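You operate a simulated robot arm through the tools that you are given. There is no shell and no other tool. Be economical: measure what you need, move in short steps, check, and stop when the job is done.

Carry out the task below with a simulated robot arm. There is one attempt and no reset: what you move stays moved.

Task
Move the soup to the small burner, warm it briefly on low, then turn off.
Fine: double burner off before the black saucepan moves; handle turned in; light it on high first.
Where things are to end (x, y in the base frame): black saucepan within 0.03 m of [0.5, -0.64].

It is judged by the outcome, as a careful person would: the job done as asked, and still so three seconds after it is handed in. It fails if anything else is knocked over, pushed out of place, dropped, spilled or broken.

Robot
A 7-joint arm with a two-finger parallel gripper, fixed in place. Base frame: the origin is at the foot of the arm, x ahead of it, y to its left, z up. Lengths are in m, angles in rad, forces in N, time in s.
With the tool pointing down near the work surface it reaches from about 0.1 to 0.36 m from the base axis. Its first joint turns from -2.007 to 2.007 rad. Payload 3.91 kg.
Tool frame: the origin (TCP) lies between the finger pads and is the grasp point; the fingertips stand 0.03 m ahead of it; z points along the fingers, y is the line along which they close. Largest opening 0.11 m; finger width 0.02, thickness 0.01; the body of the gripper, 0.048 by 0.112 m, starts 0.055 m behind the TCP.
Orientation is that of the tool frame in the base frame, as a unit quaternion [x, y, z, w]. With the fingers straight down and closing along the base's y, the tool's x points along the base's -x, its y along +y and its z along -z.

Tools
- The arm moves only by the tool step_arm. Its argument "plan" is one flat list of numbers, 7 for each row, row after row: the finger opening in m, from 0 to 0.11, then the shift along the base's x, y, z in m, then the turn, a rotation vector about the base's x, y, z in rad. In form: [hand, tx, ty, tz, wx, wy, wz, hand, tx, ty, tz, wx, wy, wz, ...]. A call has 1 to 20 rows; each row shifts and turns the commanded pose from where the row before left it. A row lasts 0.2 s, in which the tool goes at most 0.05 m and 0.15 rad; a call with a longer step from one row to the next is refused whole, and so is a gripper value outside its range. A pose out of reach is approached as far as the arm can. The call stops where the force on the tool passes 90 N (or 10 N more than at its start, if that is more) or the arm is blocked; 0.2 s more then pass. The fingers move at their own pace (about 0.108 m/s each) and stop on an object; they squeeze with about 37 N. The grip force told is the motor's: it shows also when the fingers shut on nothing. Time passes only in rows, and 0.2 s behind the last, so rows that do not move let the fingers close. It gives the time, the measured TCP pose, the force on the tool (base axes), the opening and the grip force at its end, in the units of the frame above (readings bear some noise), with the torque about the TCP (base axes, N m) and any sound that the robot's microphone picked up, and new pictures: "pictures" is both (left out), scene, wrist or none.
- Cameras (640 x 400 px; columns grow to the right, rows downward): "scene" is fixed at [0.0505, -0.4999, 1.2938]; the picture's right is [0.62, -0.78, 0.00], its down [0.36, 0.29, -0.89] and it looks along [0.69, 0.55, 0.46] (base axes); focal length 214 px, centre (320, 200). "wrist" rides on the gripper at [0.072, 0.017, -0.103] in the tool frame; the picture's right is [-0.23, 0.97, 0.00], its down [-0.76, -0.18, -0.62] and it looks along [-0.61, -0.14, 0.78] (tool axes); focal length 222 px, centre (320, 200). There is no depth. A picture from a camera that has moved, and an enlarged one, comes with that camera's place and axes in the base frame and with its lens.
- move_column(by): slides the trunk up (or, below 0, down) by that many m; the arm rides with it, the base frame stays. It gives what a move gives, with no picture.
- zoom(camera, box): a new picture of the part [left, top, right, bottom] of that camera's present view, enlarged. The clock stands still meanwhile.
- finish_job(): hands the job in; it is judged then, once.

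Work in short steps. Places have to be worked out from the pictures, the camera data and where the tool is seen: move nearer, look again, correct. Check each grasp and each placing, and mend what went wrong. You have 120 turns and 200 pictures in all, those below and enlarged ones among them. Open the gripper and draw the arm clear of the work before you hand the job in, unless the task says otherwise; then end with one line.

The tools are called as a command line: name --argument value ..., lists and objects as JSON in quotes. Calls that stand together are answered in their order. step_arm: Moves the arm, as the interface text tells. Its arguments: {"type":"object","properties":{"plan":{"type":"array","items":{"type":"number"}},"pictures":{"type":"string","enum":["both","scene","wrist","none"]}},"required":["plan"]} The other tools are called the same way: move_column (by) slides the trunk up or down; zoom (camera, box) takes an enlarged picture of a part of a camera's view; finish_job () hands the job in.

At the start:

```text
t: 0.0
eef_pos: [0.1571, -0.4046, 1.2654]
tcp_rot: [0.0, 1.0, 0.0, -0.001]
force: [0.5, 0.1, -0.1]
ft_torque: [0.01, 0.0, -0.01]
grip_width: 0.1101
gripper_force: 0.2
trunk travel left (down, up): [-0.825, 0.165]
```

scene: 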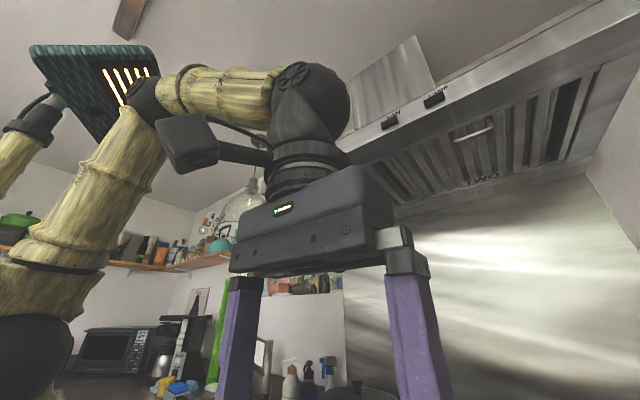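
wrist: 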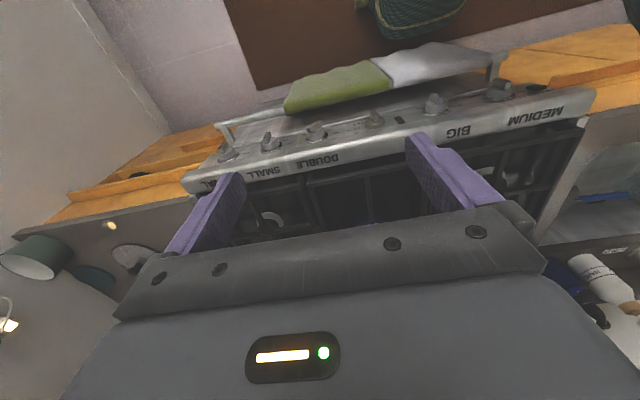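

The wrist view shows the hob's knob panel upside down, and no pan is in sight yet. I'll enlarge the knob panel first.

zoom --camera "wrist" --box '[160, 60, 400, 210]'

zoom --camera "wrist" --box '[360, 40, 640, 215]'

zoom --camera "scene" --box '[220, 200, 640, 400]'

```text
2.67 times, centred on (280, 135) of wrist
camera zoom: at [0.0855, -0.3862, 1.3697], right [0.23, 0.97, 0.0], down [0.76, -0.18, 0.62], along [0.61, -0.14, -0.78], focal length 592 px, centre (427, 373)
```

zoom: 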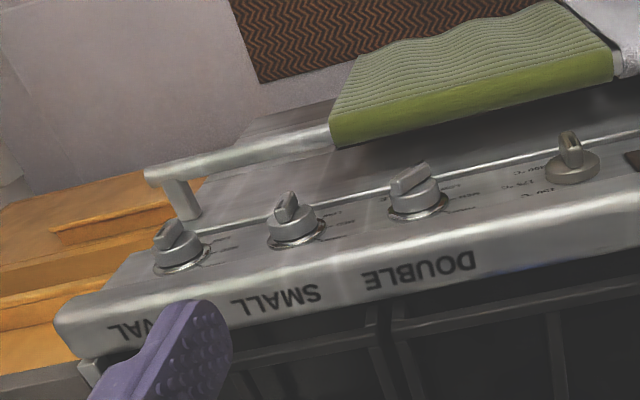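

```text
2.29 times, centred on (500, 128) of wrist
camera zoom: at [0.0855, -0.3862, 1.3697], right [0.23, 0.97, 0.0], down [0.76, -0.18, 0.62], along [0.61, -0.14, -0.78], focal length 508 px, centre (-91, 366)
```

zoom: 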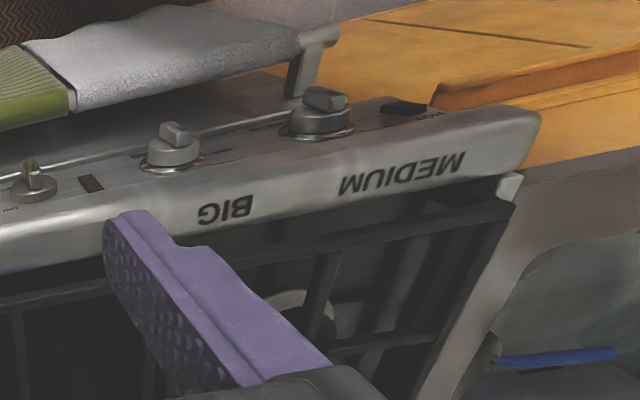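

```text
1.52 times, centred on (430, 300) of scene
camera zoom: at [0.0505, -0.4999, 1.2938], right [0.62, -0.78, 0.0], down [0.36, 0.29, -0.89], along [0.69, 0.55, 0.46], focal length 327 px, centre (152, 48)
```

zoom: 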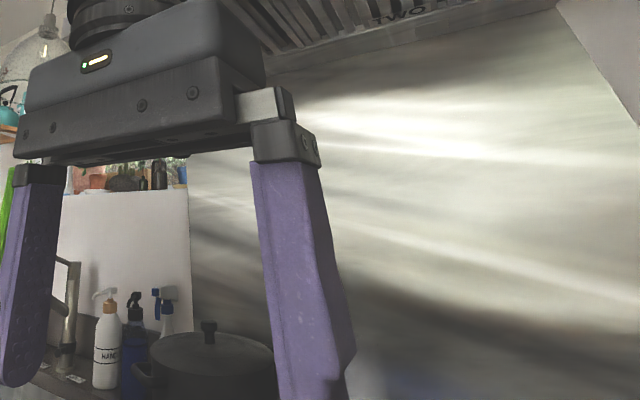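

The gripper hides the hob in this view. I'll tilt the tool forward so the wrist camera looks across the hob.

step_arm --plan '[0.11, 0, 0, 0, 0, -0.15, 0, 0.11, 0, 0, 0, 0, -0.15, 0, 0.11, 0, 0, 0, 0, -0.15, 0, 0.11, 0, 0, 0, 0, -0.15, 0]'

```text
t: 1.0
eef_pos: [0.1568, -0.4028, 1.2644]
tcp_rot: [0.0, 0.955, 0.0, 0.297]
force: [0.5, -0.3, -0.2]
ft_torque: [-0.04, 0.02, 0.02]
grip_width: 0.1099
gripper_force: 0.1
trunk travel left (down, up): [-0.825, 0.165]
camera wrist: at [0.0389, -0.3861, 1.3102], right [0.19, 0.97, 0.13], down [0.28, -0.18, 0.94], along [0.94, -0.14, -0.3], focal length 222 px, centre (320, 200)
```

scene: 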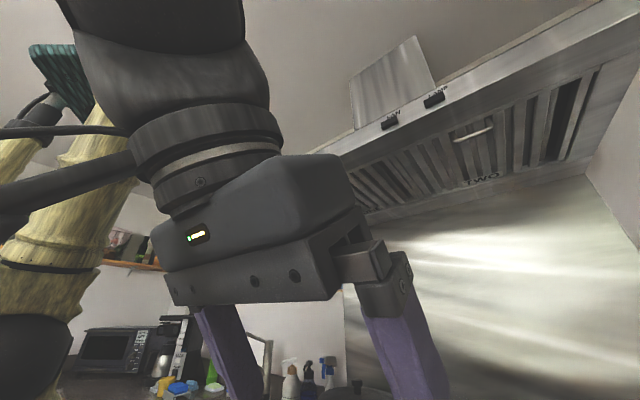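
wrist: 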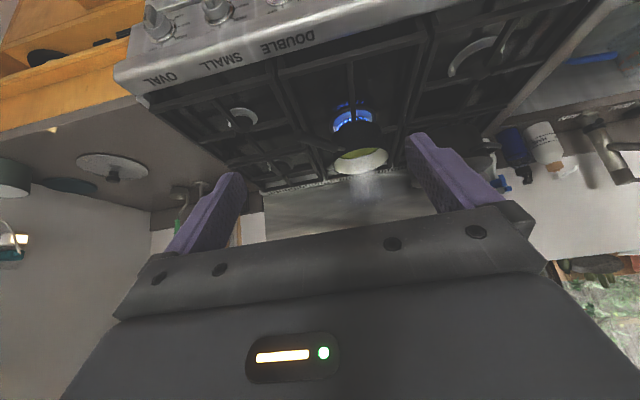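

zoom --camera "wrist" --box '[240, 60, 480, 210]'

zoom --camera "wrist" --box '[120, 60, 360, 210]'

```text
2.67 times, centred on (360, 135) of wrist
camera zoom: at [0.0389, -0.3861, 1.3102], right [0.19, 0.97, 0.13], down [0.28, -0.18, 0.94], along [0.94, -0.14, -0.3], focal length 592 px, centre (213, 373)
```

zoom: 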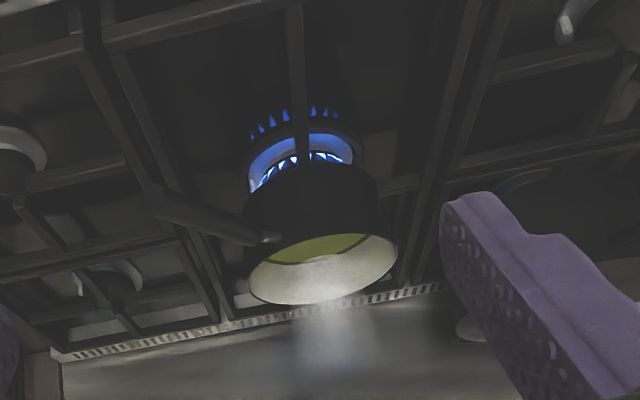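

```text
2.67 times, centred on (240, 135) of wrist
camera zoom: at [0.0389, -0.3861, 1.3102], right [0.19, 0.97, 0.13], down [0.28, -0.18, 0.94], along [0.94, -0.14, -0.3], focal length 592 px, centre (533, 373)
```

zoom: 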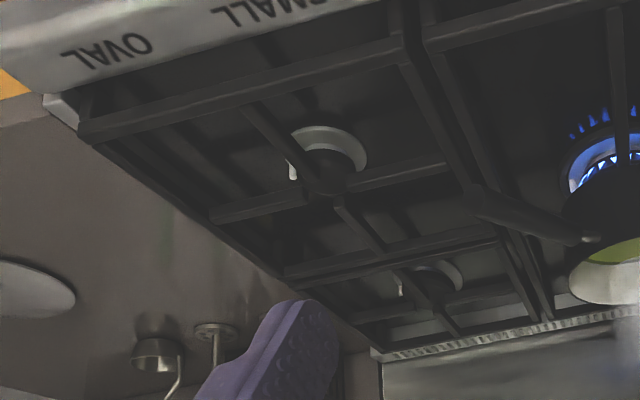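

The black pan is on the lit double burner at about (0.62, -0.34), with its handle pointing towards -x,-y. The small burner is front-right, near (0.5, -0.63). By two-view triangulation, the SMALL knob is at about (0.30, -0.57, 0.82) and DOUBLE at about (0.30, -0.446, 0.82). I'll lower the trunk to look at the knobs from closer.

move_column --by -0.2

step_arm --plan '[0.11, -0.02, -0.01, 0, 0, 0.0, 0]' --pictures "both"

```text
t: 3.2
eef_pos: [0.1562, -0.4019, 1.0644]
tcp_rot: [-0.001, 0.956, 0.0, 0.294]
force: [-0.2, 0.4, -0.5]
ft_torque: [0.01, -0.02, 0.0]
grip_width: 0.11
gripper_force: 0.1
trunk travel left (down, up): [-0.625, 0.365]
```

```text
t: 3.6
eef_pos: [0.1379, -0.4131, 1.0656]
tcp_rot: [0.001, 0.955, -0.001, 0.295]
force: [0.1, 0.1, 0.1]
ft_torque: [0.01, -0.02, 0.04]
grip_width: 0.1102
gripper_force: 0.1
trunk travel left (down, up): [-0.625, 0.365]
camera wrist: at [0.0199, -0.3959, 1.1111], right [0.19, 0.97, 0.13], down [0.28, -0.18, 0.94], along [0.94, -0.14, -0.3], focal length 222 px, centre (320, 200)
```

scene: 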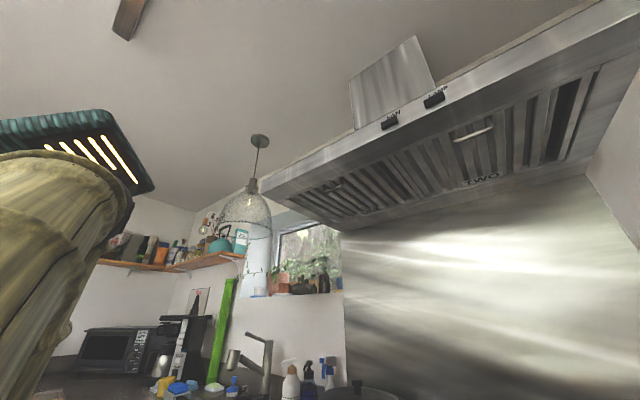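
wrist: 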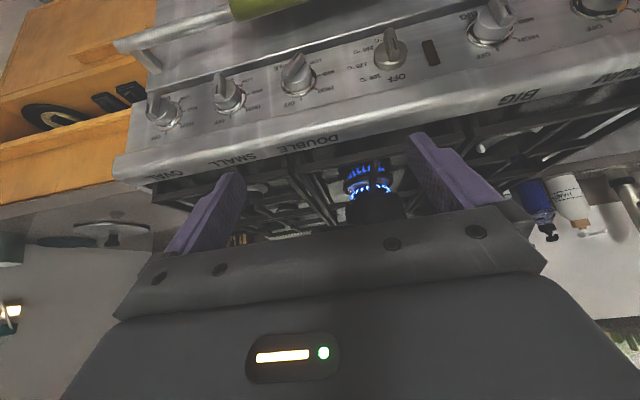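

The panel faces the robot. I'll enlarge the right-hand knobs.

zoom --camera "wrist" --box '[120, 40, 376, 200]'

zoom --camera "wrist" --box '[200, 45, 328, 125]'

```text
2.50 times, centred on (248, 120) of wrist
camera zoom: at [0.0199, -0.3959, 1.1111], right [0.19, 0.97, 0.13], down [0.28, -0.18, 0.94], along [0.94, -0.14, -0.3], focal length 555 px, centre (500, 400)
```

zoom: 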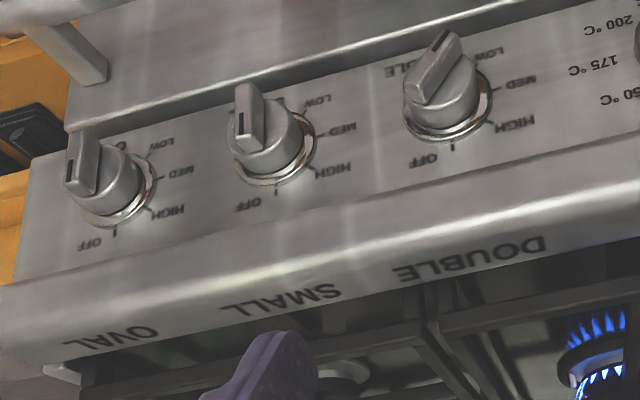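

```text
5.00 times, centred on (264, 85) of wrist
camera zoom: at [0.0199, -0.3959, 1.1111], right [0.19, 0.97, 0.13], down [0.28, -0.18, 0.94], along [0.94, -0.14, -0.3], focal length 1111 px, centre (600, 775)
```

zoom: 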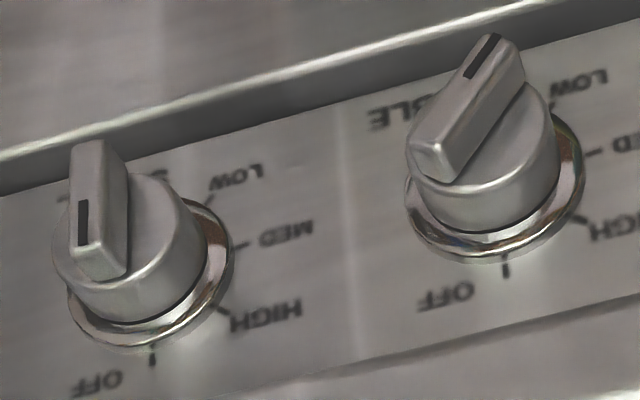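

DOUBLE points at LOW and SMALL at OFF. From the front, the dial runs anticlockwise from OFF at the top: HIGH about 50°, MED 90°, LOW 135°. The knob axes are close to horizontal along x. I'll bring the tool level, pointing at the panel, while still backed off from it.

step_arm --plan '[0.11, -0.01, -0.01, 0, 0, -0.14, 0, 0.11, -0.01, -0.01, 0, 0, -0.14, 0, 0.11, -0.01, -0.01, 0, 0, -0.14, 0, 0.11, 0, 0, 0, 0, -0.14, 0, 0.11, 0, 0, 0, 0, -0.14, 0, 0.11, 0, 0, 0, 0, -0.14, 0, 0.11, 0, 0, 0, 0, -0.13, 0]' --pictures "none"

move_column --by -0.17

step_arm --plan '[0.11, 0, 0, 0, 0, 0, 0]' --pictures "wrist"

```text
t: 5.2
eef_pos: [0.1082, -0.4427, 1.0641]
tcp_rot: [0.0, 0.707, -0.001, 0.708]
force: [-0.7, -0.1, -0.2]
ft_torque: [0.02, 0.03, 0.02]
grip_width: 0.1102
gripper_force: 0.1
trunk travel left (down, up): [-0.625, 0.365]
```

```text
t: 7.1
eef_pos: [0.107, -0.4423, 0.8956]
tcp_rot: [0.0, 0.707, 0.001, 0.707]
force: [-0.3, -0.7, 0.2]
ft_torque: [0.01, 0.04, -0.04]
grip_width: 0.11
gripper_force: 0.2
trunk travel left (down, up): [-0.455, 0.535]
```

```text
t: 7.5
eef_pos: [0.109, -0.4438, 0.8957]
tcp_rot: [0.0, 0.708, 0.0, 0.707]
force: [0.1, 1.1, -0.7]
ft_torque: [0.0, -0.01, -0.01]
grip_width: 0.11
gripper_force: 0.2
trunk travel left (down, up): [-0.455, 0.535]
camera wrist: at [0.0047, -0.4257, 0.8235], right [0.0, 0.97, 0.23], down [-0.62, -0.18, 0.76], along [0.78, -0.14, 0.61], focal length 222 px, centre (320, 200)
```

wrist: 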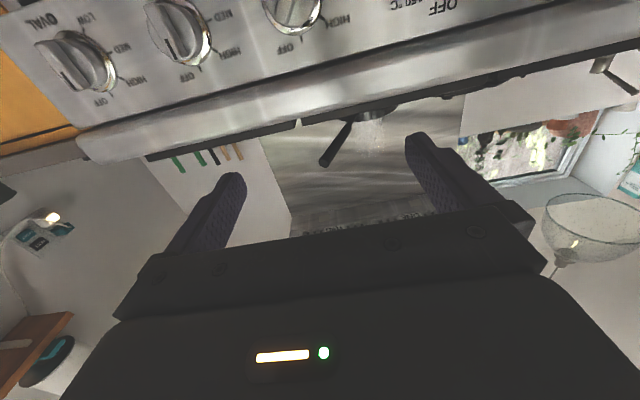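

The camera is under the tool now, and that still gives a view of the knobs. I'll lower to knob height and look squarely at DOUBLE.

move_column --by -0.083

step_arm --plan '[0.11, 0.01, -0.002, 0, 0, 0, 0]' --pictures "wrist"

zoom --camera "wrist" --box '[200, 0, 440, 150]'

```text
t: 8.7
eef_pos: [0.1079, -0.4423, 0.8117]
tcp_rot: [0.0, 0.708, 0.0, 0.706]
force: [-0.6, -0.6, -0.7]
ft_torque: [0.0, -0.01, 0.0]
grip_width: 0.1099
gripper_force: 0.0
trunk travel left (down, up): [-0.372, 0.618]
```

```text
t: 9.1
eef_pos: [0.1176, -0.444, 0.8107]
tcp_rot: [0.0, 0.708, 0.0, 0.706]
force: [-0.9, 0.7, 0.4]
ft_torque: [-0.01, 0.03, 0.0]
grip_width: 0.1102
gripper_force: 0.2
trunk travel left (down, up): [-0.372, 0.618]
camera wrist: at [0.0151, -0.4275, 0.7401], right [0.0, 0.97, 0.23], down [-0.62, -0.18, 0.76], along [0.78, -0.14, 0.61], focal length 222 px, centre (320, 200)
```

wrist: 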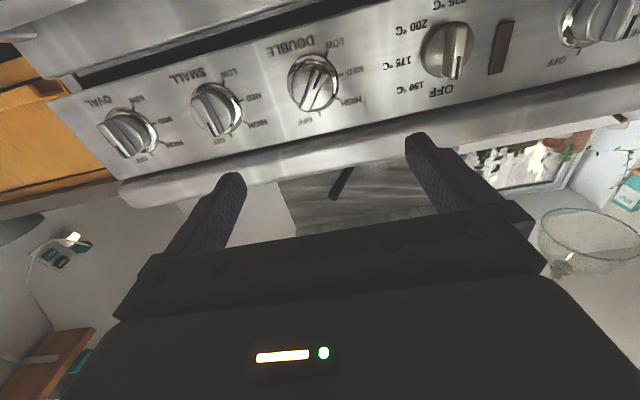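

```text
2.67 times, centred on (320, 75) of wrist
camera zoom: at [0.0151, -0.4275, 0.7401], right [0.0, 0.97, 0.23], down [-0.62, -0.18, 0.76], along [0.78, -0.14, 0.61], focal length 592 px, centre (320, 533)
```

zoom: 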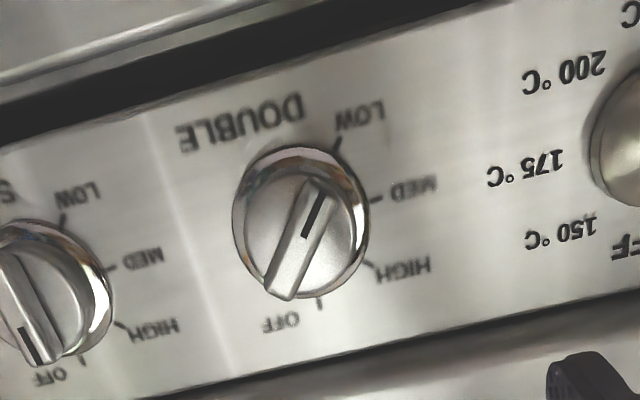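

All numbers agree: DOUBLE's axis is at y≈-0.448, z≈0.796, with the bar front near x≈0.286 and the bar about 140° from OFF. I'll roll the tool -140° so the fingers straddle the bar and the turn to OFF ends at zero roll.

step_arm --plan '[0.06, 0, -0.004, -0.015, -0.144, 0, 0, 0.06, 0, 0, 0, -0.144, 0, 0, 0.06, 0, 0, 0, -0.144, 0, 0, 0.06, 0, 0, 0, -0.144, 0, 0, 0.06, 0, 0, 0, -0.144, 0, 0, 0.06, 0, 0, 0, -0.144, 0, 0, 0.06, 0, 0, 0, -0.144, 0, 0, 0.06, 0, 0, 0, -0.144, 0, 0, 0.06, 0, 0, 0, -0.144, 0, 0, 0.06, 0, 0, 0, -0.144, 0, 0, 0.06, 0, 0, 0, -0.144, 0, 0, 0.06, 0, 0, 0, -0.144, 0, 0, 0.06, 0, 0, 0, -0.144, 0, 0, 0.06, 0, 0, 0, -0.144, 0, 0, 0.06, 0, 0, 0, -0.144, 0, 0, 0.06, 0, 0, 0, -0.144, 0, 0, 0.06, 0, 0, 0, -0.14, 0, 0]' --pictures "wrist"

```text
t: 12.7
eef_pos: [0.2381, -0.5564, 0.9799]
tcp_rot: [0.663, -0.246, 0.665, -0.241]
force: [-0.6, -0.1, -0.1]
ft_torque: [0.0, 0.01, 0.01]
grip_width: 0.0601
gripper_force: 0.1
out of reach, approached as far as the arm can: row 3, 4, 5, 6, 7, 8, 9, 10, 11, 12, 14, 15, 16, 17
trunk travel left (down, up): [-0.372, 0.618]
camera wrist: at [0.1342, -0.6143, 1.0242], right [0.0, -0.6, -0.8], down [-0.62, 0.63, -0.47], along [0.79, 0.49, -0.37], focal length 222 px, centre (320, 200)
```

wrist: 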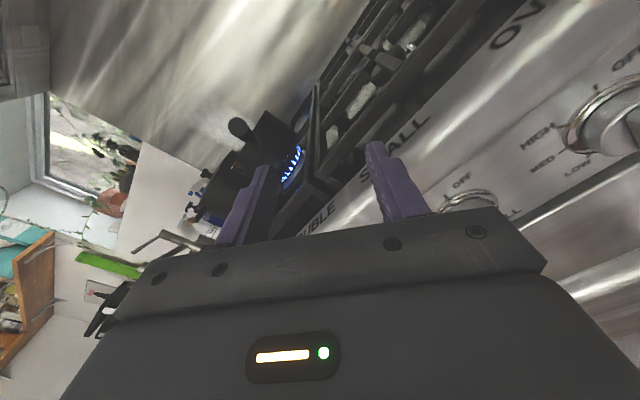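

The orientation was reached but the position drifted off. I'll step x forward once to see whether the arm can get there with this roll.

step_arm --plan '[0.06, 0.03, 0, 0, 0, 0, 0, 0.06, 0.03, 0, 0, 0, 0, 0]' --pictures "scene"

```text
t: 13.3
eef_pos: [0.2992, -0.5562, 0.9784]
tcp_rot: [0.664, -0.243, 0.665, -0.241]
force: [0.5, 0.4, 0.5]
ft_torque: [0.02, 0.0, 0.03]
grip_width: 0.0597
gripper_force: 0.0
trunk travel left (down, up): [-0.372, 0.618]
```

scene: 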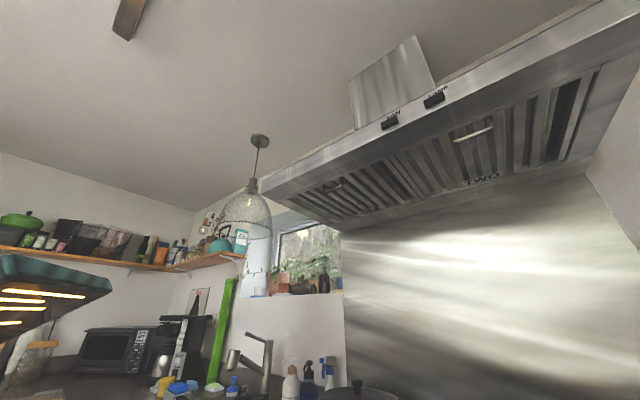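

The commanded pose follows the measured one, and this roll works farther out. I'll back off in x, align y with the knob, then bring the trunk down.

step_arm --plan '[0.06, -0.035, 0.036, 0, 0, 0, 0, 0.06, -0.035, 0.036, 0, 0, 0, 0, 0.06, -0.02, 0.036, 0, 0, 0, 0]' --pictures "wrist"

```text
refused: row 1 steps farther than a row can; nothing moved
```

step_arm --plan '[0.06, -0.025, 0.03, 0, 0, 0, 0, 0.06, -0.025, 0.03, 0, 0, 0, 0, 0.06, -0.02, 0.03, 0, 0, 0, 0, 0.06, -0.02, 0.018, 0, 0, 0, 0]' --pictures "wrist"

```text
t: 14.3
eef_pos: [0.2776, -0.4763, 0.9784]
tcp_rot: [0.664, -0.241, 0.665, -0.243]
force: [0.4, 0.2, 0.7]
ft_torque: [-0.02, -0.01, -0.03]
grip_width: 0.06
gripper_force: 0.1
out of reach, approached as far as the arm can: row 2, 3, 4
trunk travel left (down, up): [-0.372, 0.618]
camera wrist: at [0.1749, -0.5357, 1.0245], right [0.0, -0.6, -0.8], down [-0.62, 0.63, -0.47], along [0.78, 0.5, -0.37], focal length 222 px, centre (320, 200)
```

wrist: 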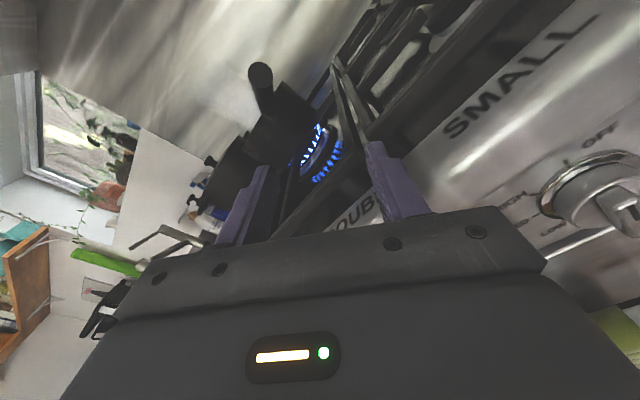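

At this roll the arm favours a higher wrist relative to the trunk. I'll raise the tool and try to draw closer in. The trunk can drop further to make up the height.

step_arm --plan '[0.06, 0, 0, 0.05, 0, 0, 0, 0.06, 0, 0, 0.05, 0, 0, 0, 0.06, -0.04, 0.014, 0, 0, 0, 0, 0.06, -0.04, 0.014, 0, 0, 0, 0]' --pictures "none"

```text
t: 15.3
eef_pos: [0.2728, -0.4813, 1.0824]
tcp_rot: [0.664, -0.243, 0.665, -0.242]
force: [-0.3, -0.4, -0.1]
ft_torque: [-0.01, -0.01, -0.01]
grip_width: 0.0599
gripper_force: 0.0
out of reach, approached as far as the arm can: row 3, 4
trunk travel left (down, up): [-0.372, 0.618]
```

Still limited. I'll roll back through zero to about +40° instead, which also straddles the bar.

step_arm --plan '[0.06, -0.03, 0, 0, 0.148, 0, 0, 0.06, -0.03, 0, 0, 0.148, 0, 0, 0.06, -0.03, 0, 0, 0.148, 0, 0, 0.06, 0, 0, 0, 0.148, 0, 0, 0.06, 0, 0, 0, 0.148, 0, 0, 0.06, 0, 0, 0, 0.148, 0, 0, 0.06, 0, 0, 0, 0.148, 0, 0, 0.06, 0, 0, 0, 0.148, 0, 0, 0.06, 0, 0, 0, 0.148, 0, 0, 0.06, 0, 0, 0, 0.148, 0, 0, 0.06, 0, 0, 0, 0.148, 0, 0, 0.06, 0, 0, 0, 0.148, 0, 0, 0.06, 0, 0, 0, 0.148, 0, 0, 0.06, 0, 0, 0, 0.148, 0, 0, 0.06, 0, 0, 0, 0.148, 0, 0, 0.06, 0, 0, 0, 0.148, 0, 0, 0.06, 0, 0, 0, 0.148, 0, 0, 0.06, 0, 0, 0, 0.148, 0, 0, 0.06, 0, 0, 0, 0.148, 0, 0, 0.06, 0, 0, 0, 0.148, 0, 0]' --pictures "none"

```text
t: 19.5
eef_pos: [0.2452, -0.526, 1.092]
tcp_rot: [0.18, 0.684, 0.182, 0.683]
force: [0.4, -0.3, -0.4]
ft_torque: [-0.03, -0.01, 0.0]
grip_width: 0.0597
gripper_force: 0.1
out of reach, approached as far as the arm can: row 1, 2, 3
trunk travel left (down, up): [-0.372, 0.618]
```

Roll is about +30° now. I'll move towards the position in front of DOUBLE and check reach.

step_arm --plan '[0.06, -0.02, 0.03, -0.03, 0.07, 0, 0, 0.06, -0.02, 0.03, -0.03, 0.07, 0, 0, 0.06, -0.02, 0.018, -0.04, 0.04, 0, 0, 0.06, 0, 0, -0.04, 0, 0, 0]' --pictures "none"

```text
t: 20.5
eef_pos: [0.2696, -0.4983, 0.958]
tcp_rot: [0.24, 0.666, 0.242, 0.664]
force: [-0.4, 0.0, 0.3]
ft_torque: [-0.01, 0.03, -0.02]
grip_width: 0.06
gripper_force: 0.0
out of reach, approached as far as the arm can: row 1, 2, 3
trunk travel left (down, up): [-0.372, 0.618]
```

Still limited inwards. I'll go to a lower wrist relative to the trunk, where the first pose worked, by raising the trunk while lowering the tool.

move_column --by 0.2

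step_arm --plan '[0.06, 0, 0, -0.05, -0.1, 0, 0, 0.06, 0, 0, -0.05, -0.1, 0, 0, 0.06, 0, 0, -0.05, -0.1, 0, 0, 0.06, 0, 0, -0.03, -0.1, 0, 0, 0.06, -0.03, 0.02, 0, -0.1, 0, 0, 0.06, -0.03, 0.02, 0, -0.1, 0, 0, 0.06, -0.03, 0.01, 0, -0.1, 0, 0]' --pictures "wrist"

```text
t: 22.6
eef_pos: [0.2695, -0.4985, 1.1586]
tcp_rot: [0.24, 0.665, 0.242, 0.664]
force: [0.7, -0.1, 1.0]
ft_torque: [0.02, -0.03, -0.02]
grip_width: 0.06
gripper_force: 0.0
trunk travel left (down, up): [-0.572, 0.418]
```

```text
t: 23.5
eef_pos: [0.2752, -0.4895, 1.0754]
tcp_rot: [0.072, 0.73, 0.064, 0.676]
force: [0.6, -0.7, 0.2]
ft_torque: [-0.01, 0.01, 0.01]
grip_width: 0.06
gripper_force: 0.1
trunk travel left (down, up): [-0.572, 0.418]
stopped in row 4: the arm was blocked; the commanded pose is now the measured one
camera wrist: at [0.1666, -0.4579, 1.017], right [0.03, 0.91, 0.41], down [-0.57, -0.32, 0.76], along [0.82, -0.26, 0.51], focal length 222 px, centre (320, 200)
```

wrist: 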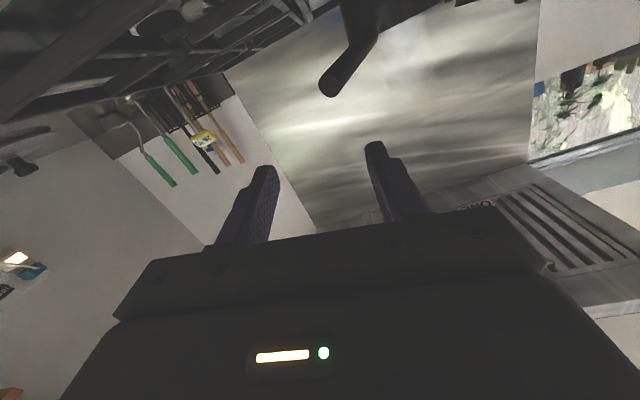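

Blocked midway with no tool force, so it is likely a change of arm configuration. I'll continue with a small retry and look at the arm.

step_arm --plan '[0.06, -0.02, 0, 0, -0.05, 0, 0, 0.06, -0.02, 0, 0, -0.05, 0, 0]' --pictures "scene"

```text
t: 24.1
eef_pos: [0.2682, -0.5016, 1.0726]
tcp_rot: [0.039, 0.732, 0.03, 0.68]
force: [0.6, -0.1, 1.2]
ft_torque: [0.02, 0.01, 0.0]
grip_width: 0.0602
gripper_force: 0.0
out of reach, approached as far as the arm can: row 1, 2
trunk travel left (down, up): [-0.572, 0.418]
```

scene: 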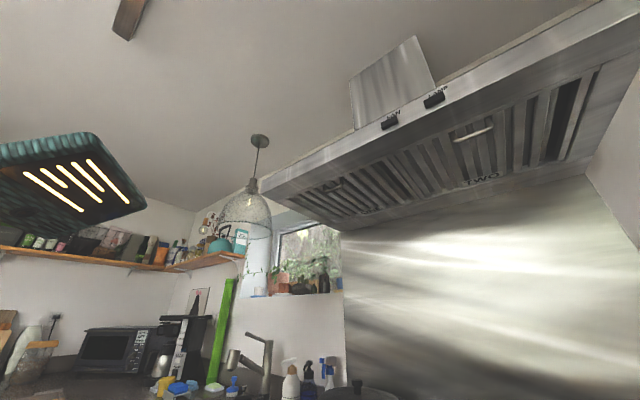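

The elbow no longer shows where it was at the start, so the arm has changed configuration. I'll return to the starting pose, tool down and near the base, to recover the first one.

step_arm --plan '[0.06, 0, 0, 0, -0.08, 0.14, 0, 0.06, 0, 0, 0, 0, 0.145, 0, 0.06, 0, 0, 0, 0, 0.145, 0, 0.06, -0.01, 0.01, 0, 0, 0.145, 0, 0.06, -0.01, 0.01, 0, 0, 0.145, 0, 0.06, -0.02, 0.02, 0, 0, 0.145, 0, 0.06, -0.02, 0.02, 0, 0, 0.145, 0, 0.06, -0.02, 0.02, 0, 0, 0.145, 0, 0.06, -0.02, 0.02, 0, 0, 0.145, 0, 0.06, -0.01, 0.01, 0, 0, 0.145, 0, 0.06, -0.01, 0.01, -0.02, 0, 0.145, 0]' --pictures "scene"

```text
refused: row 1 steps farther than a row can; nothing moved
```

step_arm --plan '[0.06, 0, 0, 0, -0.05, 0.13, 0, 0.06, 0, 0, 0, 0, 0.145, 0, 0.06, 0, 0, 0, 0, 0.145, 0, 0.06, -0.01, 0.01, 0, 0, 0.145, 0, 0.06, -0.01, 0.01, 0, 0, 0.145, 0, 0.06, -0.02, 0.02, 0, 0, 0.145, 0, 0.06, -0.02, 0.02, 0, 0, 0.145, 0, 0.06, -0.02, 0.02, 0, 0, 0.145, 0, 0.06, -0.02, 0.02, 0, 0, 0.145, 0, 0.06, -0.01, 0.01, 0, 0, 0.145, 0, 0.06, -0.01, 0.01, -0.02, 0, 0.145, 0]' --pictures "scene"

```text
t: 26.5
eef_pos: [0.2222, -0.3898, 1.0539]
tcp_rot: [0.024, 0.999, -0.01, -0.042]
force: [0.2, 0.0, -0.3]
ft_torque: [0.0, 0.0, -0.01]
grip_width: 0.0597
gripper_force: 0.1
out of reach, approached as far as the arm can: row 8, 9, 10, 11
trunk travel left (down, up): [-0.572, 0.418]
```

scene: 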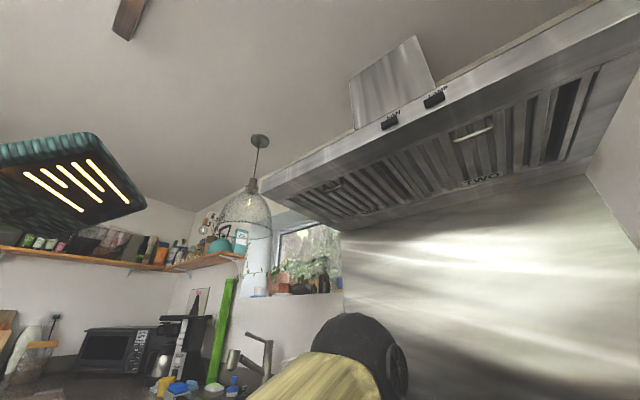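

step_arm --plan '[0.06, -0.02, 0.0, 0, 0, 0, 0, 0.06, -0.02, -0.01, 0, 0, 0, 0, 0.06, -0.025, -0.01, -0.01, 0, 0, 0]' --pictures "none"

move_column --by 0.253

step_arm --plan '[0.06, 0, 0, 0, 0, 0, 0]' --pictures "scene"

```text
t: 27.3
eef_pos: [0.2188, -0.4121, 1.0426]
tcp_rot: [0.025, 0.999, -0.01, -0.041]
force: [-0.4, -0.7, 0.2]
ft_torque: [0.0, -0.01, 0.0]
grip_width: 0.0601
gripper_force: 0.2
out of reach, approached as far as the arm can: row 1, 2, 3
trunk travel left (down, up): [-0.572, 0.418]
```

```text
t: 29.9
eef_pos: [0.2186, -0.4125, 1.2954]
tcp_rot: [0.025, 0.999, -0.009, -0.041]
force: [0.5, 0.5, -0.3]
ft_torque: [0.03, -0.01, 0.01]
grip_width: 0.0599
gripper_force: 0.0
trunk travel left (down, up): [-0.825, 0.165]
```

```text
t: 30.4
eef_pos: [0.2191, -0.4124, 1.2957]
tcp_rot: [0.025, 0.999, -0.01, -0.041]
force: [0.3, 0.0, -0.4]
ft_torque: [0.0, 0.0, -0.01]
grip_width: 0.0601
gripper_force: 0.1
trunk travel left (down, up): [-0.825, 0.165]
```

scene: 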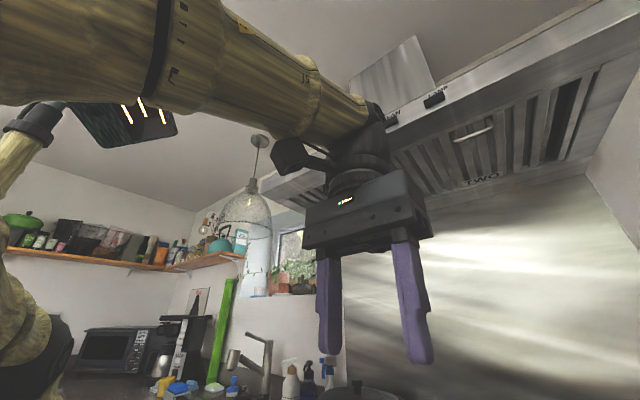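

The elbow has swung round to the right. I'll test whether a lower wrist relative to the trunk lets the tool come closer in this configuration.

step_arm --plan '[0.06, 0, 0, -0.05, 0, 0, 0, 0.06, 0, 0, -0.05, 0, 0, 0, 0.06, -0.02, 0, -0.03, 0, 0, 0, 0.06, -0.03, 0, 0, 0, 0, 0, 0.06, -0.03, 0, 0, 0, 0, 0]' --pictures "scene"

```text
t: 31.6
eef_pos: [0.2176, -0.4166, 1.1677]
tcp_rot: [0.024, 0.999, -0.009, -0.042]
force: [-0.4, 0.3, -0.1]
ft_torque: [-0.01, -0.01, 0.04]
grip_width: 0.0599
gripper_force: 0.0
out of reach, approached as far as the arm can: row 3, 4, 5
trunk travel left (down, up): [-0.825, 0.165]
```

scene: 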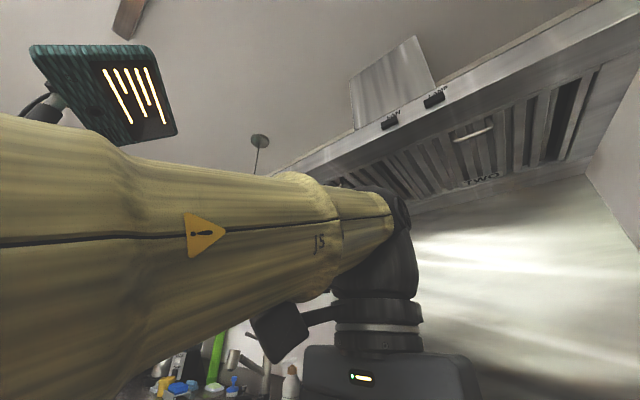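

The inward limit looks like a joint limit left by the earlier roll, not by distance. I'll try unwinding it by spinning the tool the opposite way about its own axis, well clear of everything.

step_arm --plan '[0.06, 0, 0, 0.03, 0, 0, -0.148, 0.06, 0, 0, 0.03, 0, 0, -0.148, 0.06, 0, 0, 0.03, 0, 0, -0.148, 0.06, 0, 0, 0.03, 0, 0, -0.148, 0.06, 0, 0, 0, 0, 0, -0.148, 0.06, 0, 0, 0, 0, 0, -0.148, 0.06, 0, 0, 0, 0, 0, -0.148, 0.06, 0, 0, 0, 0, 0, -0.148, 0.06, 0, 0, 0, 0, 0, -0.148, 0.06, 0, 0, 0, 0, 0, -0.148, 0.06, 0, 0, 0, 0, 0, -0.148, 0.06, 0, 0, 0, 0, 0, -0.148, 0.06, 0, 0, 0, 0, 0, -0.148, 0.06, 0, 0, 0, 0, 0, -0.148, 0.06, 0, 0, 0, 0, 0, -0.148, 0.06, 0, 0, 0, 0, 0, -0.148, 0.06, 0, 0, 0, 0, 0, -0.148, 0.06, 0, 0, 0, 0, 0, -0.148, 0.06, 0, 0, 0, 0, 0, -0.148, 0.06, 0, 0, 0, 0, 0, -0.148]' --pictures "scene"

```text
t: 35.8
eef_pos: [0.2227, -0.4172, 1.2895]
tcp_rot: [0.997, 0.065, 0.041, -0.013]
force: [0.2, -0.1, 0.5]
ft_torque: [0.01, 0.01, 0.0]
grip_width: 0.06
gripper_force: 0.0
out of reach, approached as far as the arm can: row 11, 18
trunk travel left (down, up): [-0.825, 0.165]
```

scene: 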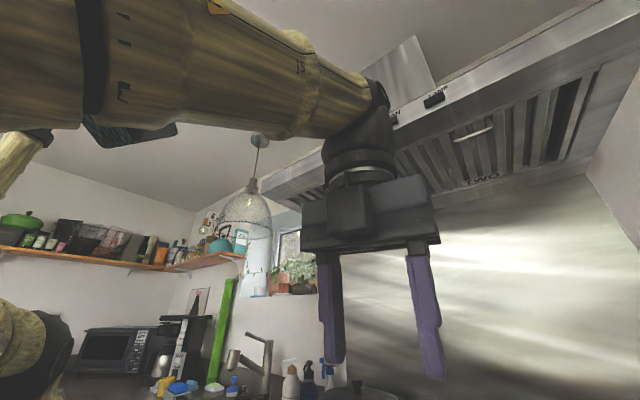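

The elbow has not moved yet. I'll keep spinning towards the opposite wrist limit.

step_arm --plan '[0.06, 0, 0, 0, 0, 0, -0.148, 0.06, 0, 0, 0, 0, 0, -0.148, 0.06, 0, 0, 0, 0, 0, -0.148, 0.06, 0, 0, 0, 0, 0, -0.148, 0.06, 0, 0, 0, 0, 0, -0.148, 0.06, 0, 0, 0, 0, 0, -0.148, 0.06, 0, 0, 0, 0, 0, -0.148, 0.06, 0, 0, 0, 0, 0, -0.148, 0.06, 0, 0, 0, 0, 0, -0.148, 0.06, 0, 0, 0, 0, 0, -0.148]' --pictures "scene"

```text
t: 38.0
eef_pos: [0.2404, -0.4691, 1.3014]
tcp_rot: [0.821, -0.57, 0.04, 0.015]
force: [-0.1, 0.2, -0.1]
ft_torque: [0.01, 0.01, 0.0]
grip_width: 0.0597
gripper_force: 0.1
out of reach, approached as far as the arm can: row 1, 2, 3, 4
trunk travel left (down, up): [-0.825, 0.165]
```

scene: 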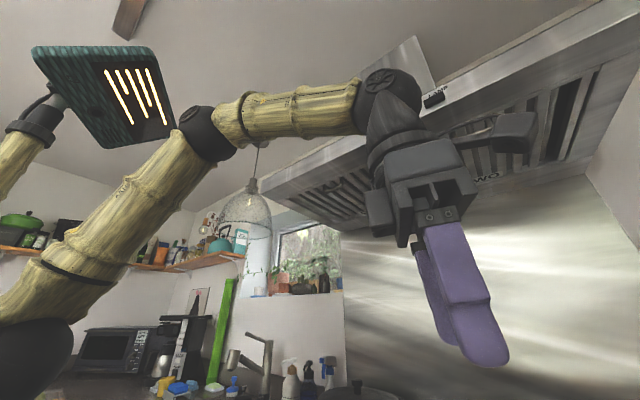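

The elbow is back to the original side. In this configuration the roll must be used from about +40° to +180°, the free direction. I'll unwind part of the spin, then tilt the tool level.

step_arm --plan '[0.06, -0.01, 0, 0, 0, 0, 0.148, 0.06, -0.01, 0, 0, 0, 0, 0.148, 0.06, -0.01, 0.01, 0, 0, 0, 0.148, 0.06, -0.01, 0.01, 0, 0, 0, 0.148, 0.06, 0, 0.01, 0, 0, 0, 0.148, 0.06, 0, 0.01, 0, 0, 0, 0.148, 0.06, 0, 0, 0, 0, 0, 0.148, 0.06, 0, 0, 0, 0, 0, 0.148, 0.06, 0, 0, 0, 0, 0, 0.148, 0.06, 0, 0, 0, 0, 0, 0.148, 0.06, 0, 0, 0, 0, 0, 0.148, 0.06, 0, 0, 0, 0, 0, 0.148, 0.06, 0, 0, 0, 0, 0, 0.148, 0.06, 0, 0, 0, 0, 0, 0.148, 0.06, 0, 0, 0, 0, 0, 0.148, 0.06, 0, 0, 0, 0, 0, 0.148, 0.06, 0, 0, 0, 0, 0, 0.148, 0.06, 0, 0, 0, 0, 0, 0.148, 0.06, 0, 0, 0, 0, 0, 0.148, 0.06, 0, 0, 0, 0, 0, 0.148]' --pictures "none"

step_arm --plan '[0.06, -0.01, 0, 0, 0, -0.14, 0, 0.06, -0.01, 0, 0, 0, -0.14, 0, 0.06, -0.01, 0, 0, 0, -0.14, 0, 0.06, -0.01, 0, 0, 0, -0.14, 0, 0.06, -0.01, 0, 0, 0, -0.14, 0, 0.06, -0.01, 0, 0, 0, -0.14, 0, 0.06, 0, 0, 0, 0, -0.14, 0, 0.06, 0, 0, 0, 0, -0.14, 0, 0.06, 0, 0, 0, 0, -0.14, 0, 0.06, 0, 0, 0, 0, -0.14, 0, 0.06, 0, 0, 0, 0, -0.14, 0]' --pictures "scene"

```text
t: 42.1
eef_pos: [0.1983, -0.4289, 1.3015]
tcp_rot: [0.641, 0.767, 0.019, -0.038]
force: [-0.3, 0.7, 1.3]
ft_torque: [0.01, 0.0, 0.0]
grip_width: 0.0599
gripper_force: 0.0
trunk travel left (down, up): [-0.825, 0.165]
```

```text
t: 44.5
eef_pos: [0.1382, -0.43, 1.3014]
tcp_rot: [0.447, 0.575, 0.462, 0.506]
force: [-0.8, -0.1, -0.3]
ft_torque: [-0.02, 0.01, 0.0]
grip_width: 0.06
gripper_force: 0.0
trunk travel left (down, up): [-0.825, 0.165]
```

scene: 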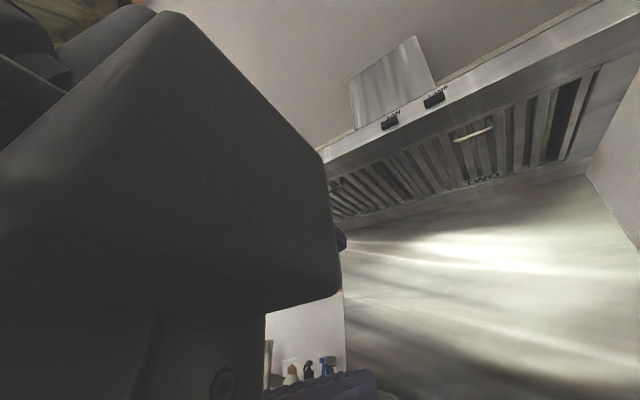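

All of that was reached. I'll correct the small tilt error, roll to about +40°, and take the trunk down to knob height.

step_arm --plan '[0.06, 0, -0.009, 0, -0.001, -0.061, -0.079, 0.06, 0, -0.009, 0, -0.14, 0, 0, 0.06, 0, 0, 0, -0.14, 0, 0, 0.06, 0, 0, 0, -0.14, 0, 0, 0.06, 0, 0, 0, -0.14, 0, 0, 0.06, 0, 0, 0, -0.14, 0, 0]' --pictures "none"

move_column --by -0.5

step_arm --plan '[0.06, 0.0, 0, -0.004, 0, 0, 0]' --pictures "wrist"

```text
t: 46.0
eef_pos: [0.1358, -0.447, 1.3029]
tcp_rot: [0.241, 0.666, 0.238, 0.665]
force: [-0.4, 0.3, 0.3]
ft_torque: [-0.01, -0.03, -0.01]
grip_width: 0.0599
gripper_force: 0.0
trunk travel left (down, up): [-0.825, 0.165]
```

```text
refused: -0.5 is not a number from -0.4 to 0.4
```

```text
t: 46.4
eef_pos: [0.1385, -0.4465, 1.2986]
tcp_rot: [0.241, 0.666, 0.241, 0.664]
force: [0.0, 0.7, -0.2]
ft_torque: [-0.01, 0.01, -0.02]
grip_width: 0.0599
gripper_force: 0.1
trunk travel left (down, up): [-0.825, 0.165]
camera wrist: at [0.0355, -0.387, 1.2549], right [0.0, 0.6, 0.8], down [-0.62, -0.62, 0.47], along [0.78, -0.5, 0.37], focal length 222 px, centre (320, 200)
```

wrist: 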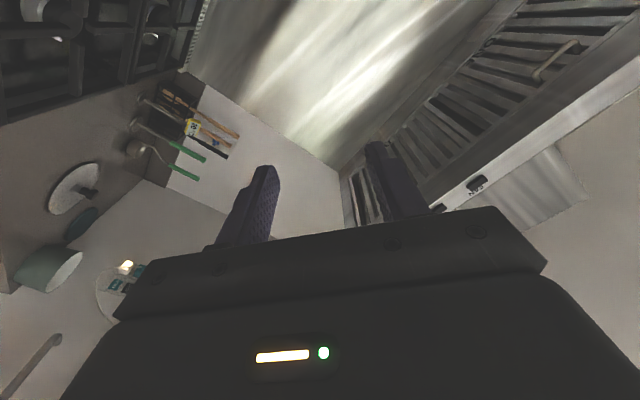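

The orientation is right and holds. The trunk needs to go down in two moves.

move_column --by -0.3

move_column --by -0.202

step_arm --plan '[0.06, 0.03, -0.001, 0, 0, 0, 0]' --pictures "wrist"

zoom --camera "wrist" --box '[180, 50, 436, 210]'

```text
t: 49.4
eef_pos: [0.1377, -0.4473, 0.9997]
tcp_rot: [0.241, 0.665, 0.241, 0.664]
force: [0.5, -0.6, 0.2]
ft_torque: [-0.04, 0.01, -0.03]
grip_width: 0.0602
gripper_force: 0.2
trunk travel left (down, up): [-0.525, 0.465]
```

```text
t: 51.5
eef_pos: [0.1377, -0.4467, 0.7974]
tcp_rot: [0.241, 0.666, 0.241, 0.664]
force: [-0.6, -0.3, 0.2]
ft_torque: [-0.02, 0.0, 0.01]
grip_width: 0.0601
gripper_force: 0.0
trunk travel left (down, up): [-0.323, 0.667]
```

```text
t: 51.9
eef_pos: [0.1678, -0.4469, 0.7957]
tcp_rot: [0.24, 0.665, 0.241, 0.665]
force: [-0.7, 0.7, -0.4]
ft_torque: [0.03, 0.0, 0.03]
grip_width: 0.0599
gripper_force: 0.1
trunk travel left (down, up): [-0.323, 0.667]
camera wrist: at [0.0648, -0.3872, 0.7533], right [0.0, 0.6, 0.8], down [-0.62, -0.62, 0.47], along [0.78, -0.5, 0.37], focal length 222 px, centre (320, 200)
```

wrist: 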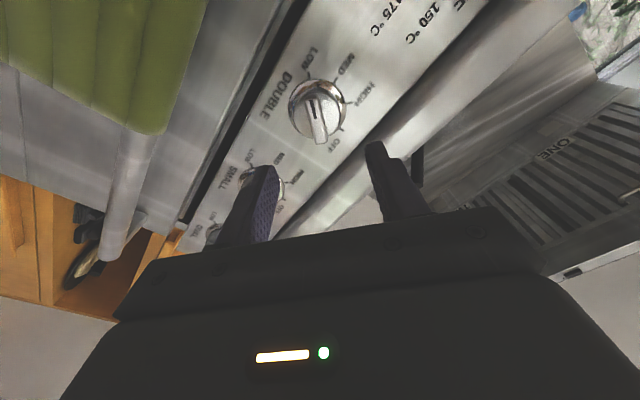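

```text
2.50 times, centred on (308, 130) of wrist
camera zoom: at [0.0648, -0.3872, 0.7533], right [0.0, 0.6, 0.8], down [-0.62, -0.62, 0.47], along [0.78, -0.5, 0.37], focal length 555 px, centre (350, 375)
```

zoom: 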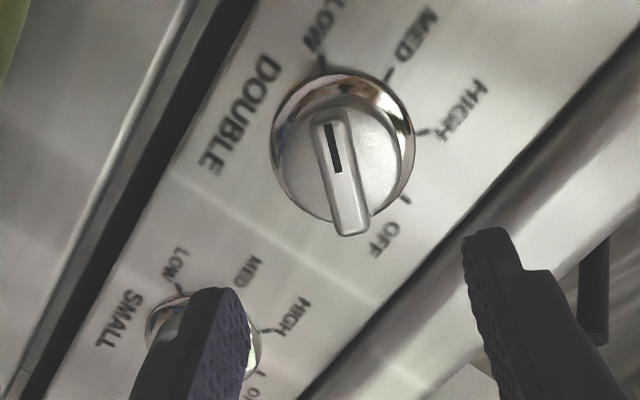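

The centre estimate holds at (y -0.449, z 0.7955). I'll advance so the fingertips straddle the bar, then look.

step_arm --plan '[0.05, 0.035, -0.001, 0, 0, 0, 0, 0.05, 0.03, -0.001, 0, 0, 0, 0, 0.05, 0.022, 0, 0, 0, 0, 0]' --pictures "wrist"

zoom --camera "wrist" --box '[200, 80, 456, 240]'

```text
t: 52.7
eef_pos: [0.2563, -0.4489, 0.7952]
tcp_rot: [0.241, 0.665, 0.242, 0.664]
force: [-0.9, -0.3, -1.5]
ft_torque: [0.0, 0.01, 0.0]
grip_width: 0.0497
gripper_force: 0.0
trunk travel left (down, up): [-0.323, 0.667]
camera wrist: at [0.1528, -0.3899, 0.7521], right [0.0, 0.6, 0.8], down [-0.62, -0.62, 0.47], along [0.78, -0.5, 0.37], focal length 222 px, centre (320, 200)
```

wrist: 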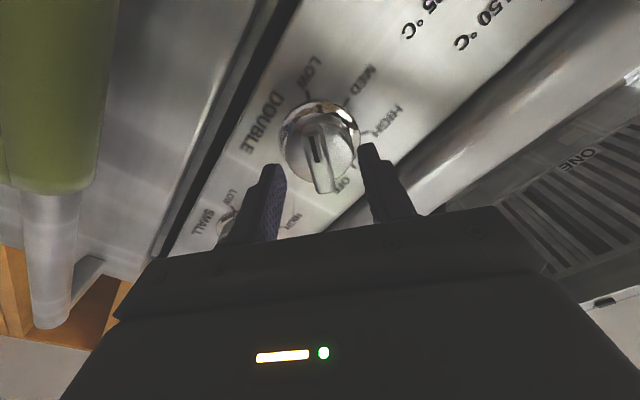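

```text
2.50 times, centred on (328, 160) of wrist
camera zoom: at [0.1528, -0.3899, 0.7521], right [0.0, 0.6, 0.8], down [-0.62, -0.62, 0.47], along [0.78, -0.5, 0.37], focal length 555 px, centre (300, 300)
```

zoom: 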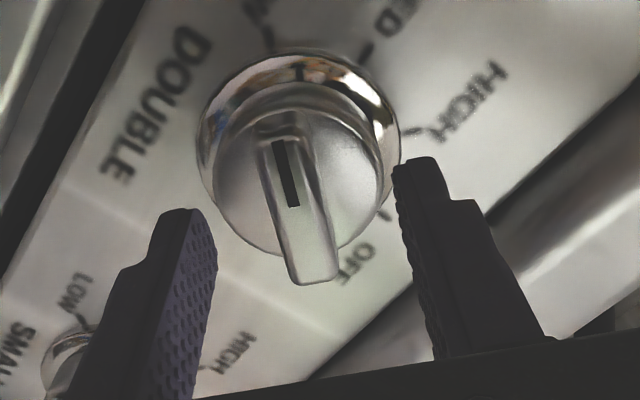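

The bar sits centred between the fingers. I'll narrow the opening and advance gently until the tips are alongside the bar.

step_arm --plan '[0.028, 0, 0, 0, 0, 0, 0, 0.028, 0.005, 0, 0, 0, 0, 0, 0.028, 0.004, 0, 0, 0, 0, 0, 0.028, 0.003, 0, 0, 0, 0, 0]' --pictures "wrist"

zoom --camera "wrist" --box '[200, 80, 456, 240]'

```text
t: 53.7
eef_pos: [0.265, -0.4501, 0.796]
tcp_rot: [0.243, 0.665, 0.24, 0.664]
force: [-7.5, 2.3, -2.0]
ft_torque: [0.0, -0.1, 0.16]
grip_width: 0.0283
gripper_force: 0.2
trunk travel left (down, up): [-0.323, 0.667]
camera wrist: at [0.1629, -0.3897, 0.7525], right [0.0, 0.6, 0.8], down [-0.62, -0.62, 0.47], along [0.78, -0.5, 0.37], focal length 222 px, centre (320, 200)
```

wrist: 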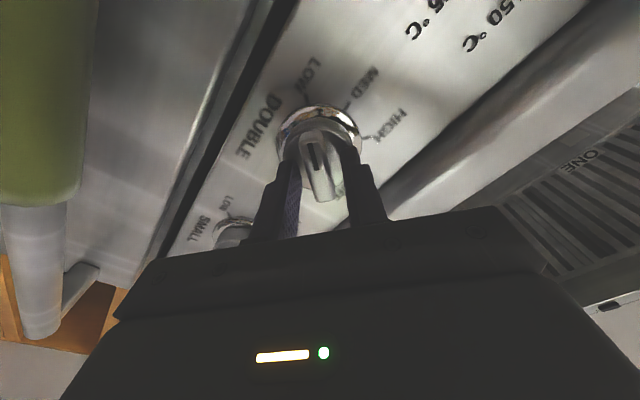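

```text
2.50 times, centred on (328, 160) of wrist
camera zoom: at [0.1629, -0.3897, 0.7525], right [0.0, 0.6, 0.8], down [-0.62, -0.62, 0.47], along [0.78, -0.5, 0.37], focal length 555 px, centre (300, 300)
```

zoom: 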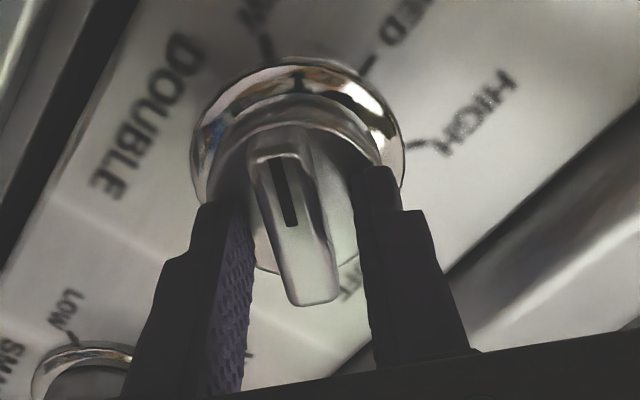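

The tips touch the knob body (7.5 N). I'll ease back 2 mm and close on the bar.

step_arm --plan '[0.028, -0.004, 0, 0, 0, 0, 0, 0.0, 0, 0, 0, 0, 0, 0, 0.0, 0, 0, 0, 0, 0, 0]' --pictures "none"

```text
t: 54.5
eef_pos: [0.2624, -0.4505, 0.795]
tcp_rot: [0.242, 0.665, 0.24, 0.664]
force: [4.5, -7.7, -3.0]
ft_torque: [-0.01, -0.29, -0.31]
grip_width: 0.0146
gripper_force: 44.7
trunk travel left (down, up): [-0.323, 0.667]
```

I have the bar at 14.6 mm. I'll turn it clockwise (+x rotation) in stages.

step_arm --plan '[0.0, 0, 0, 0, 0.12, 0, 0, 0.0, 0, 0, 0, 0.12, 0, 0, 0.0, 0, 0, 0, 0.12, 0, 0, 0.0, 0, 0, 0, 0.12, 0, 0, 0.0, 0, 0, 0, 0.12, 0, 0]' --pictures "wrist"

```text
t: 55.7
eef_pos: [0.2634, -0.4515, 0.796]
tcp_rot: [0.429, 0.564, 0.427, 0.562]
force: [2.9, -11.3, -7.2]
ft_torque: [0.02, 0.0, -0.45]
grip_width: 0.0151
gripper_force: 45.1
trunk travel left (down, up): [-0.323, 0.667]
camera wrist: at [0.1601, -0.376, 0.7936], right [0.0, 0.04, 1.0], down [-0.62, -0.78, 0.04], along [0.78, -0.62, 0.02], focal length 222 px, centre (320, 200)
```

wrist: 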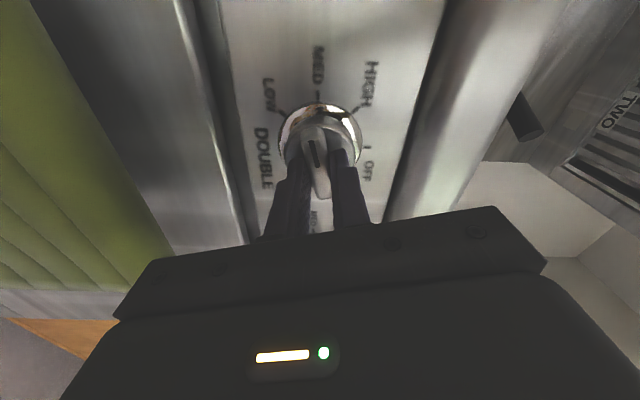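

The knob turns with the hand and is now around MED. I'll continue towards OFF.

step_arm --plan '[0.0, 0, -0.001, 0, 0.13, 0, 0, 0.0, 0, 0, 0, 0.13, 0, 0, 0.0, 0, 0, 0, 0.13, 0, 0, 0.0, 0, 0, 0, 0.13, 0, 0, 0.0, 0, 0, 0, 0.13, 0, 0, 0.0, 0, 0, 0, 0.13, 0, 0, 0.0, 0, 0, 0, 0.13, 0, 0, 0.0, 0, 0, 0, 0.13, 0, 0, 0.0, 0, 0, 0, 0.13, 0, 0, 0.0, 0, 0, 0, 0.13, 0, 0]' --pictures "wrist"

```text
t: 57.9
eef_pos: [0.2629, -0.4502, 0.7944]
tcp_rot: [0.683, 0.19, 0.681, 0.186]
force: [-9.4, 12.0, -34.2]
ft_torque: [0.0, -0.1, 0.42]
grip_width: 0.0151
gripper_force: 44.4
trunk travel left (down, up): [-0.323, 0.667]
camera wrist: at [0.1603, -0.428, 0.8668], right [0.01, -0.95, 0.31], down [-0.62, -0.24, -0.74], along [0.78, -0.19, -0.6], focal length 222 px, centre (320, 200)
```

wrist: 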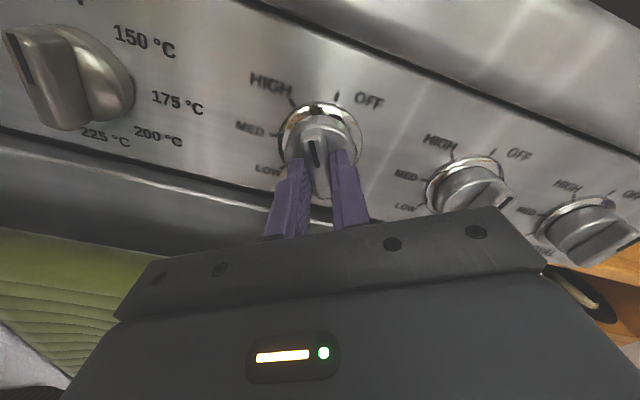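

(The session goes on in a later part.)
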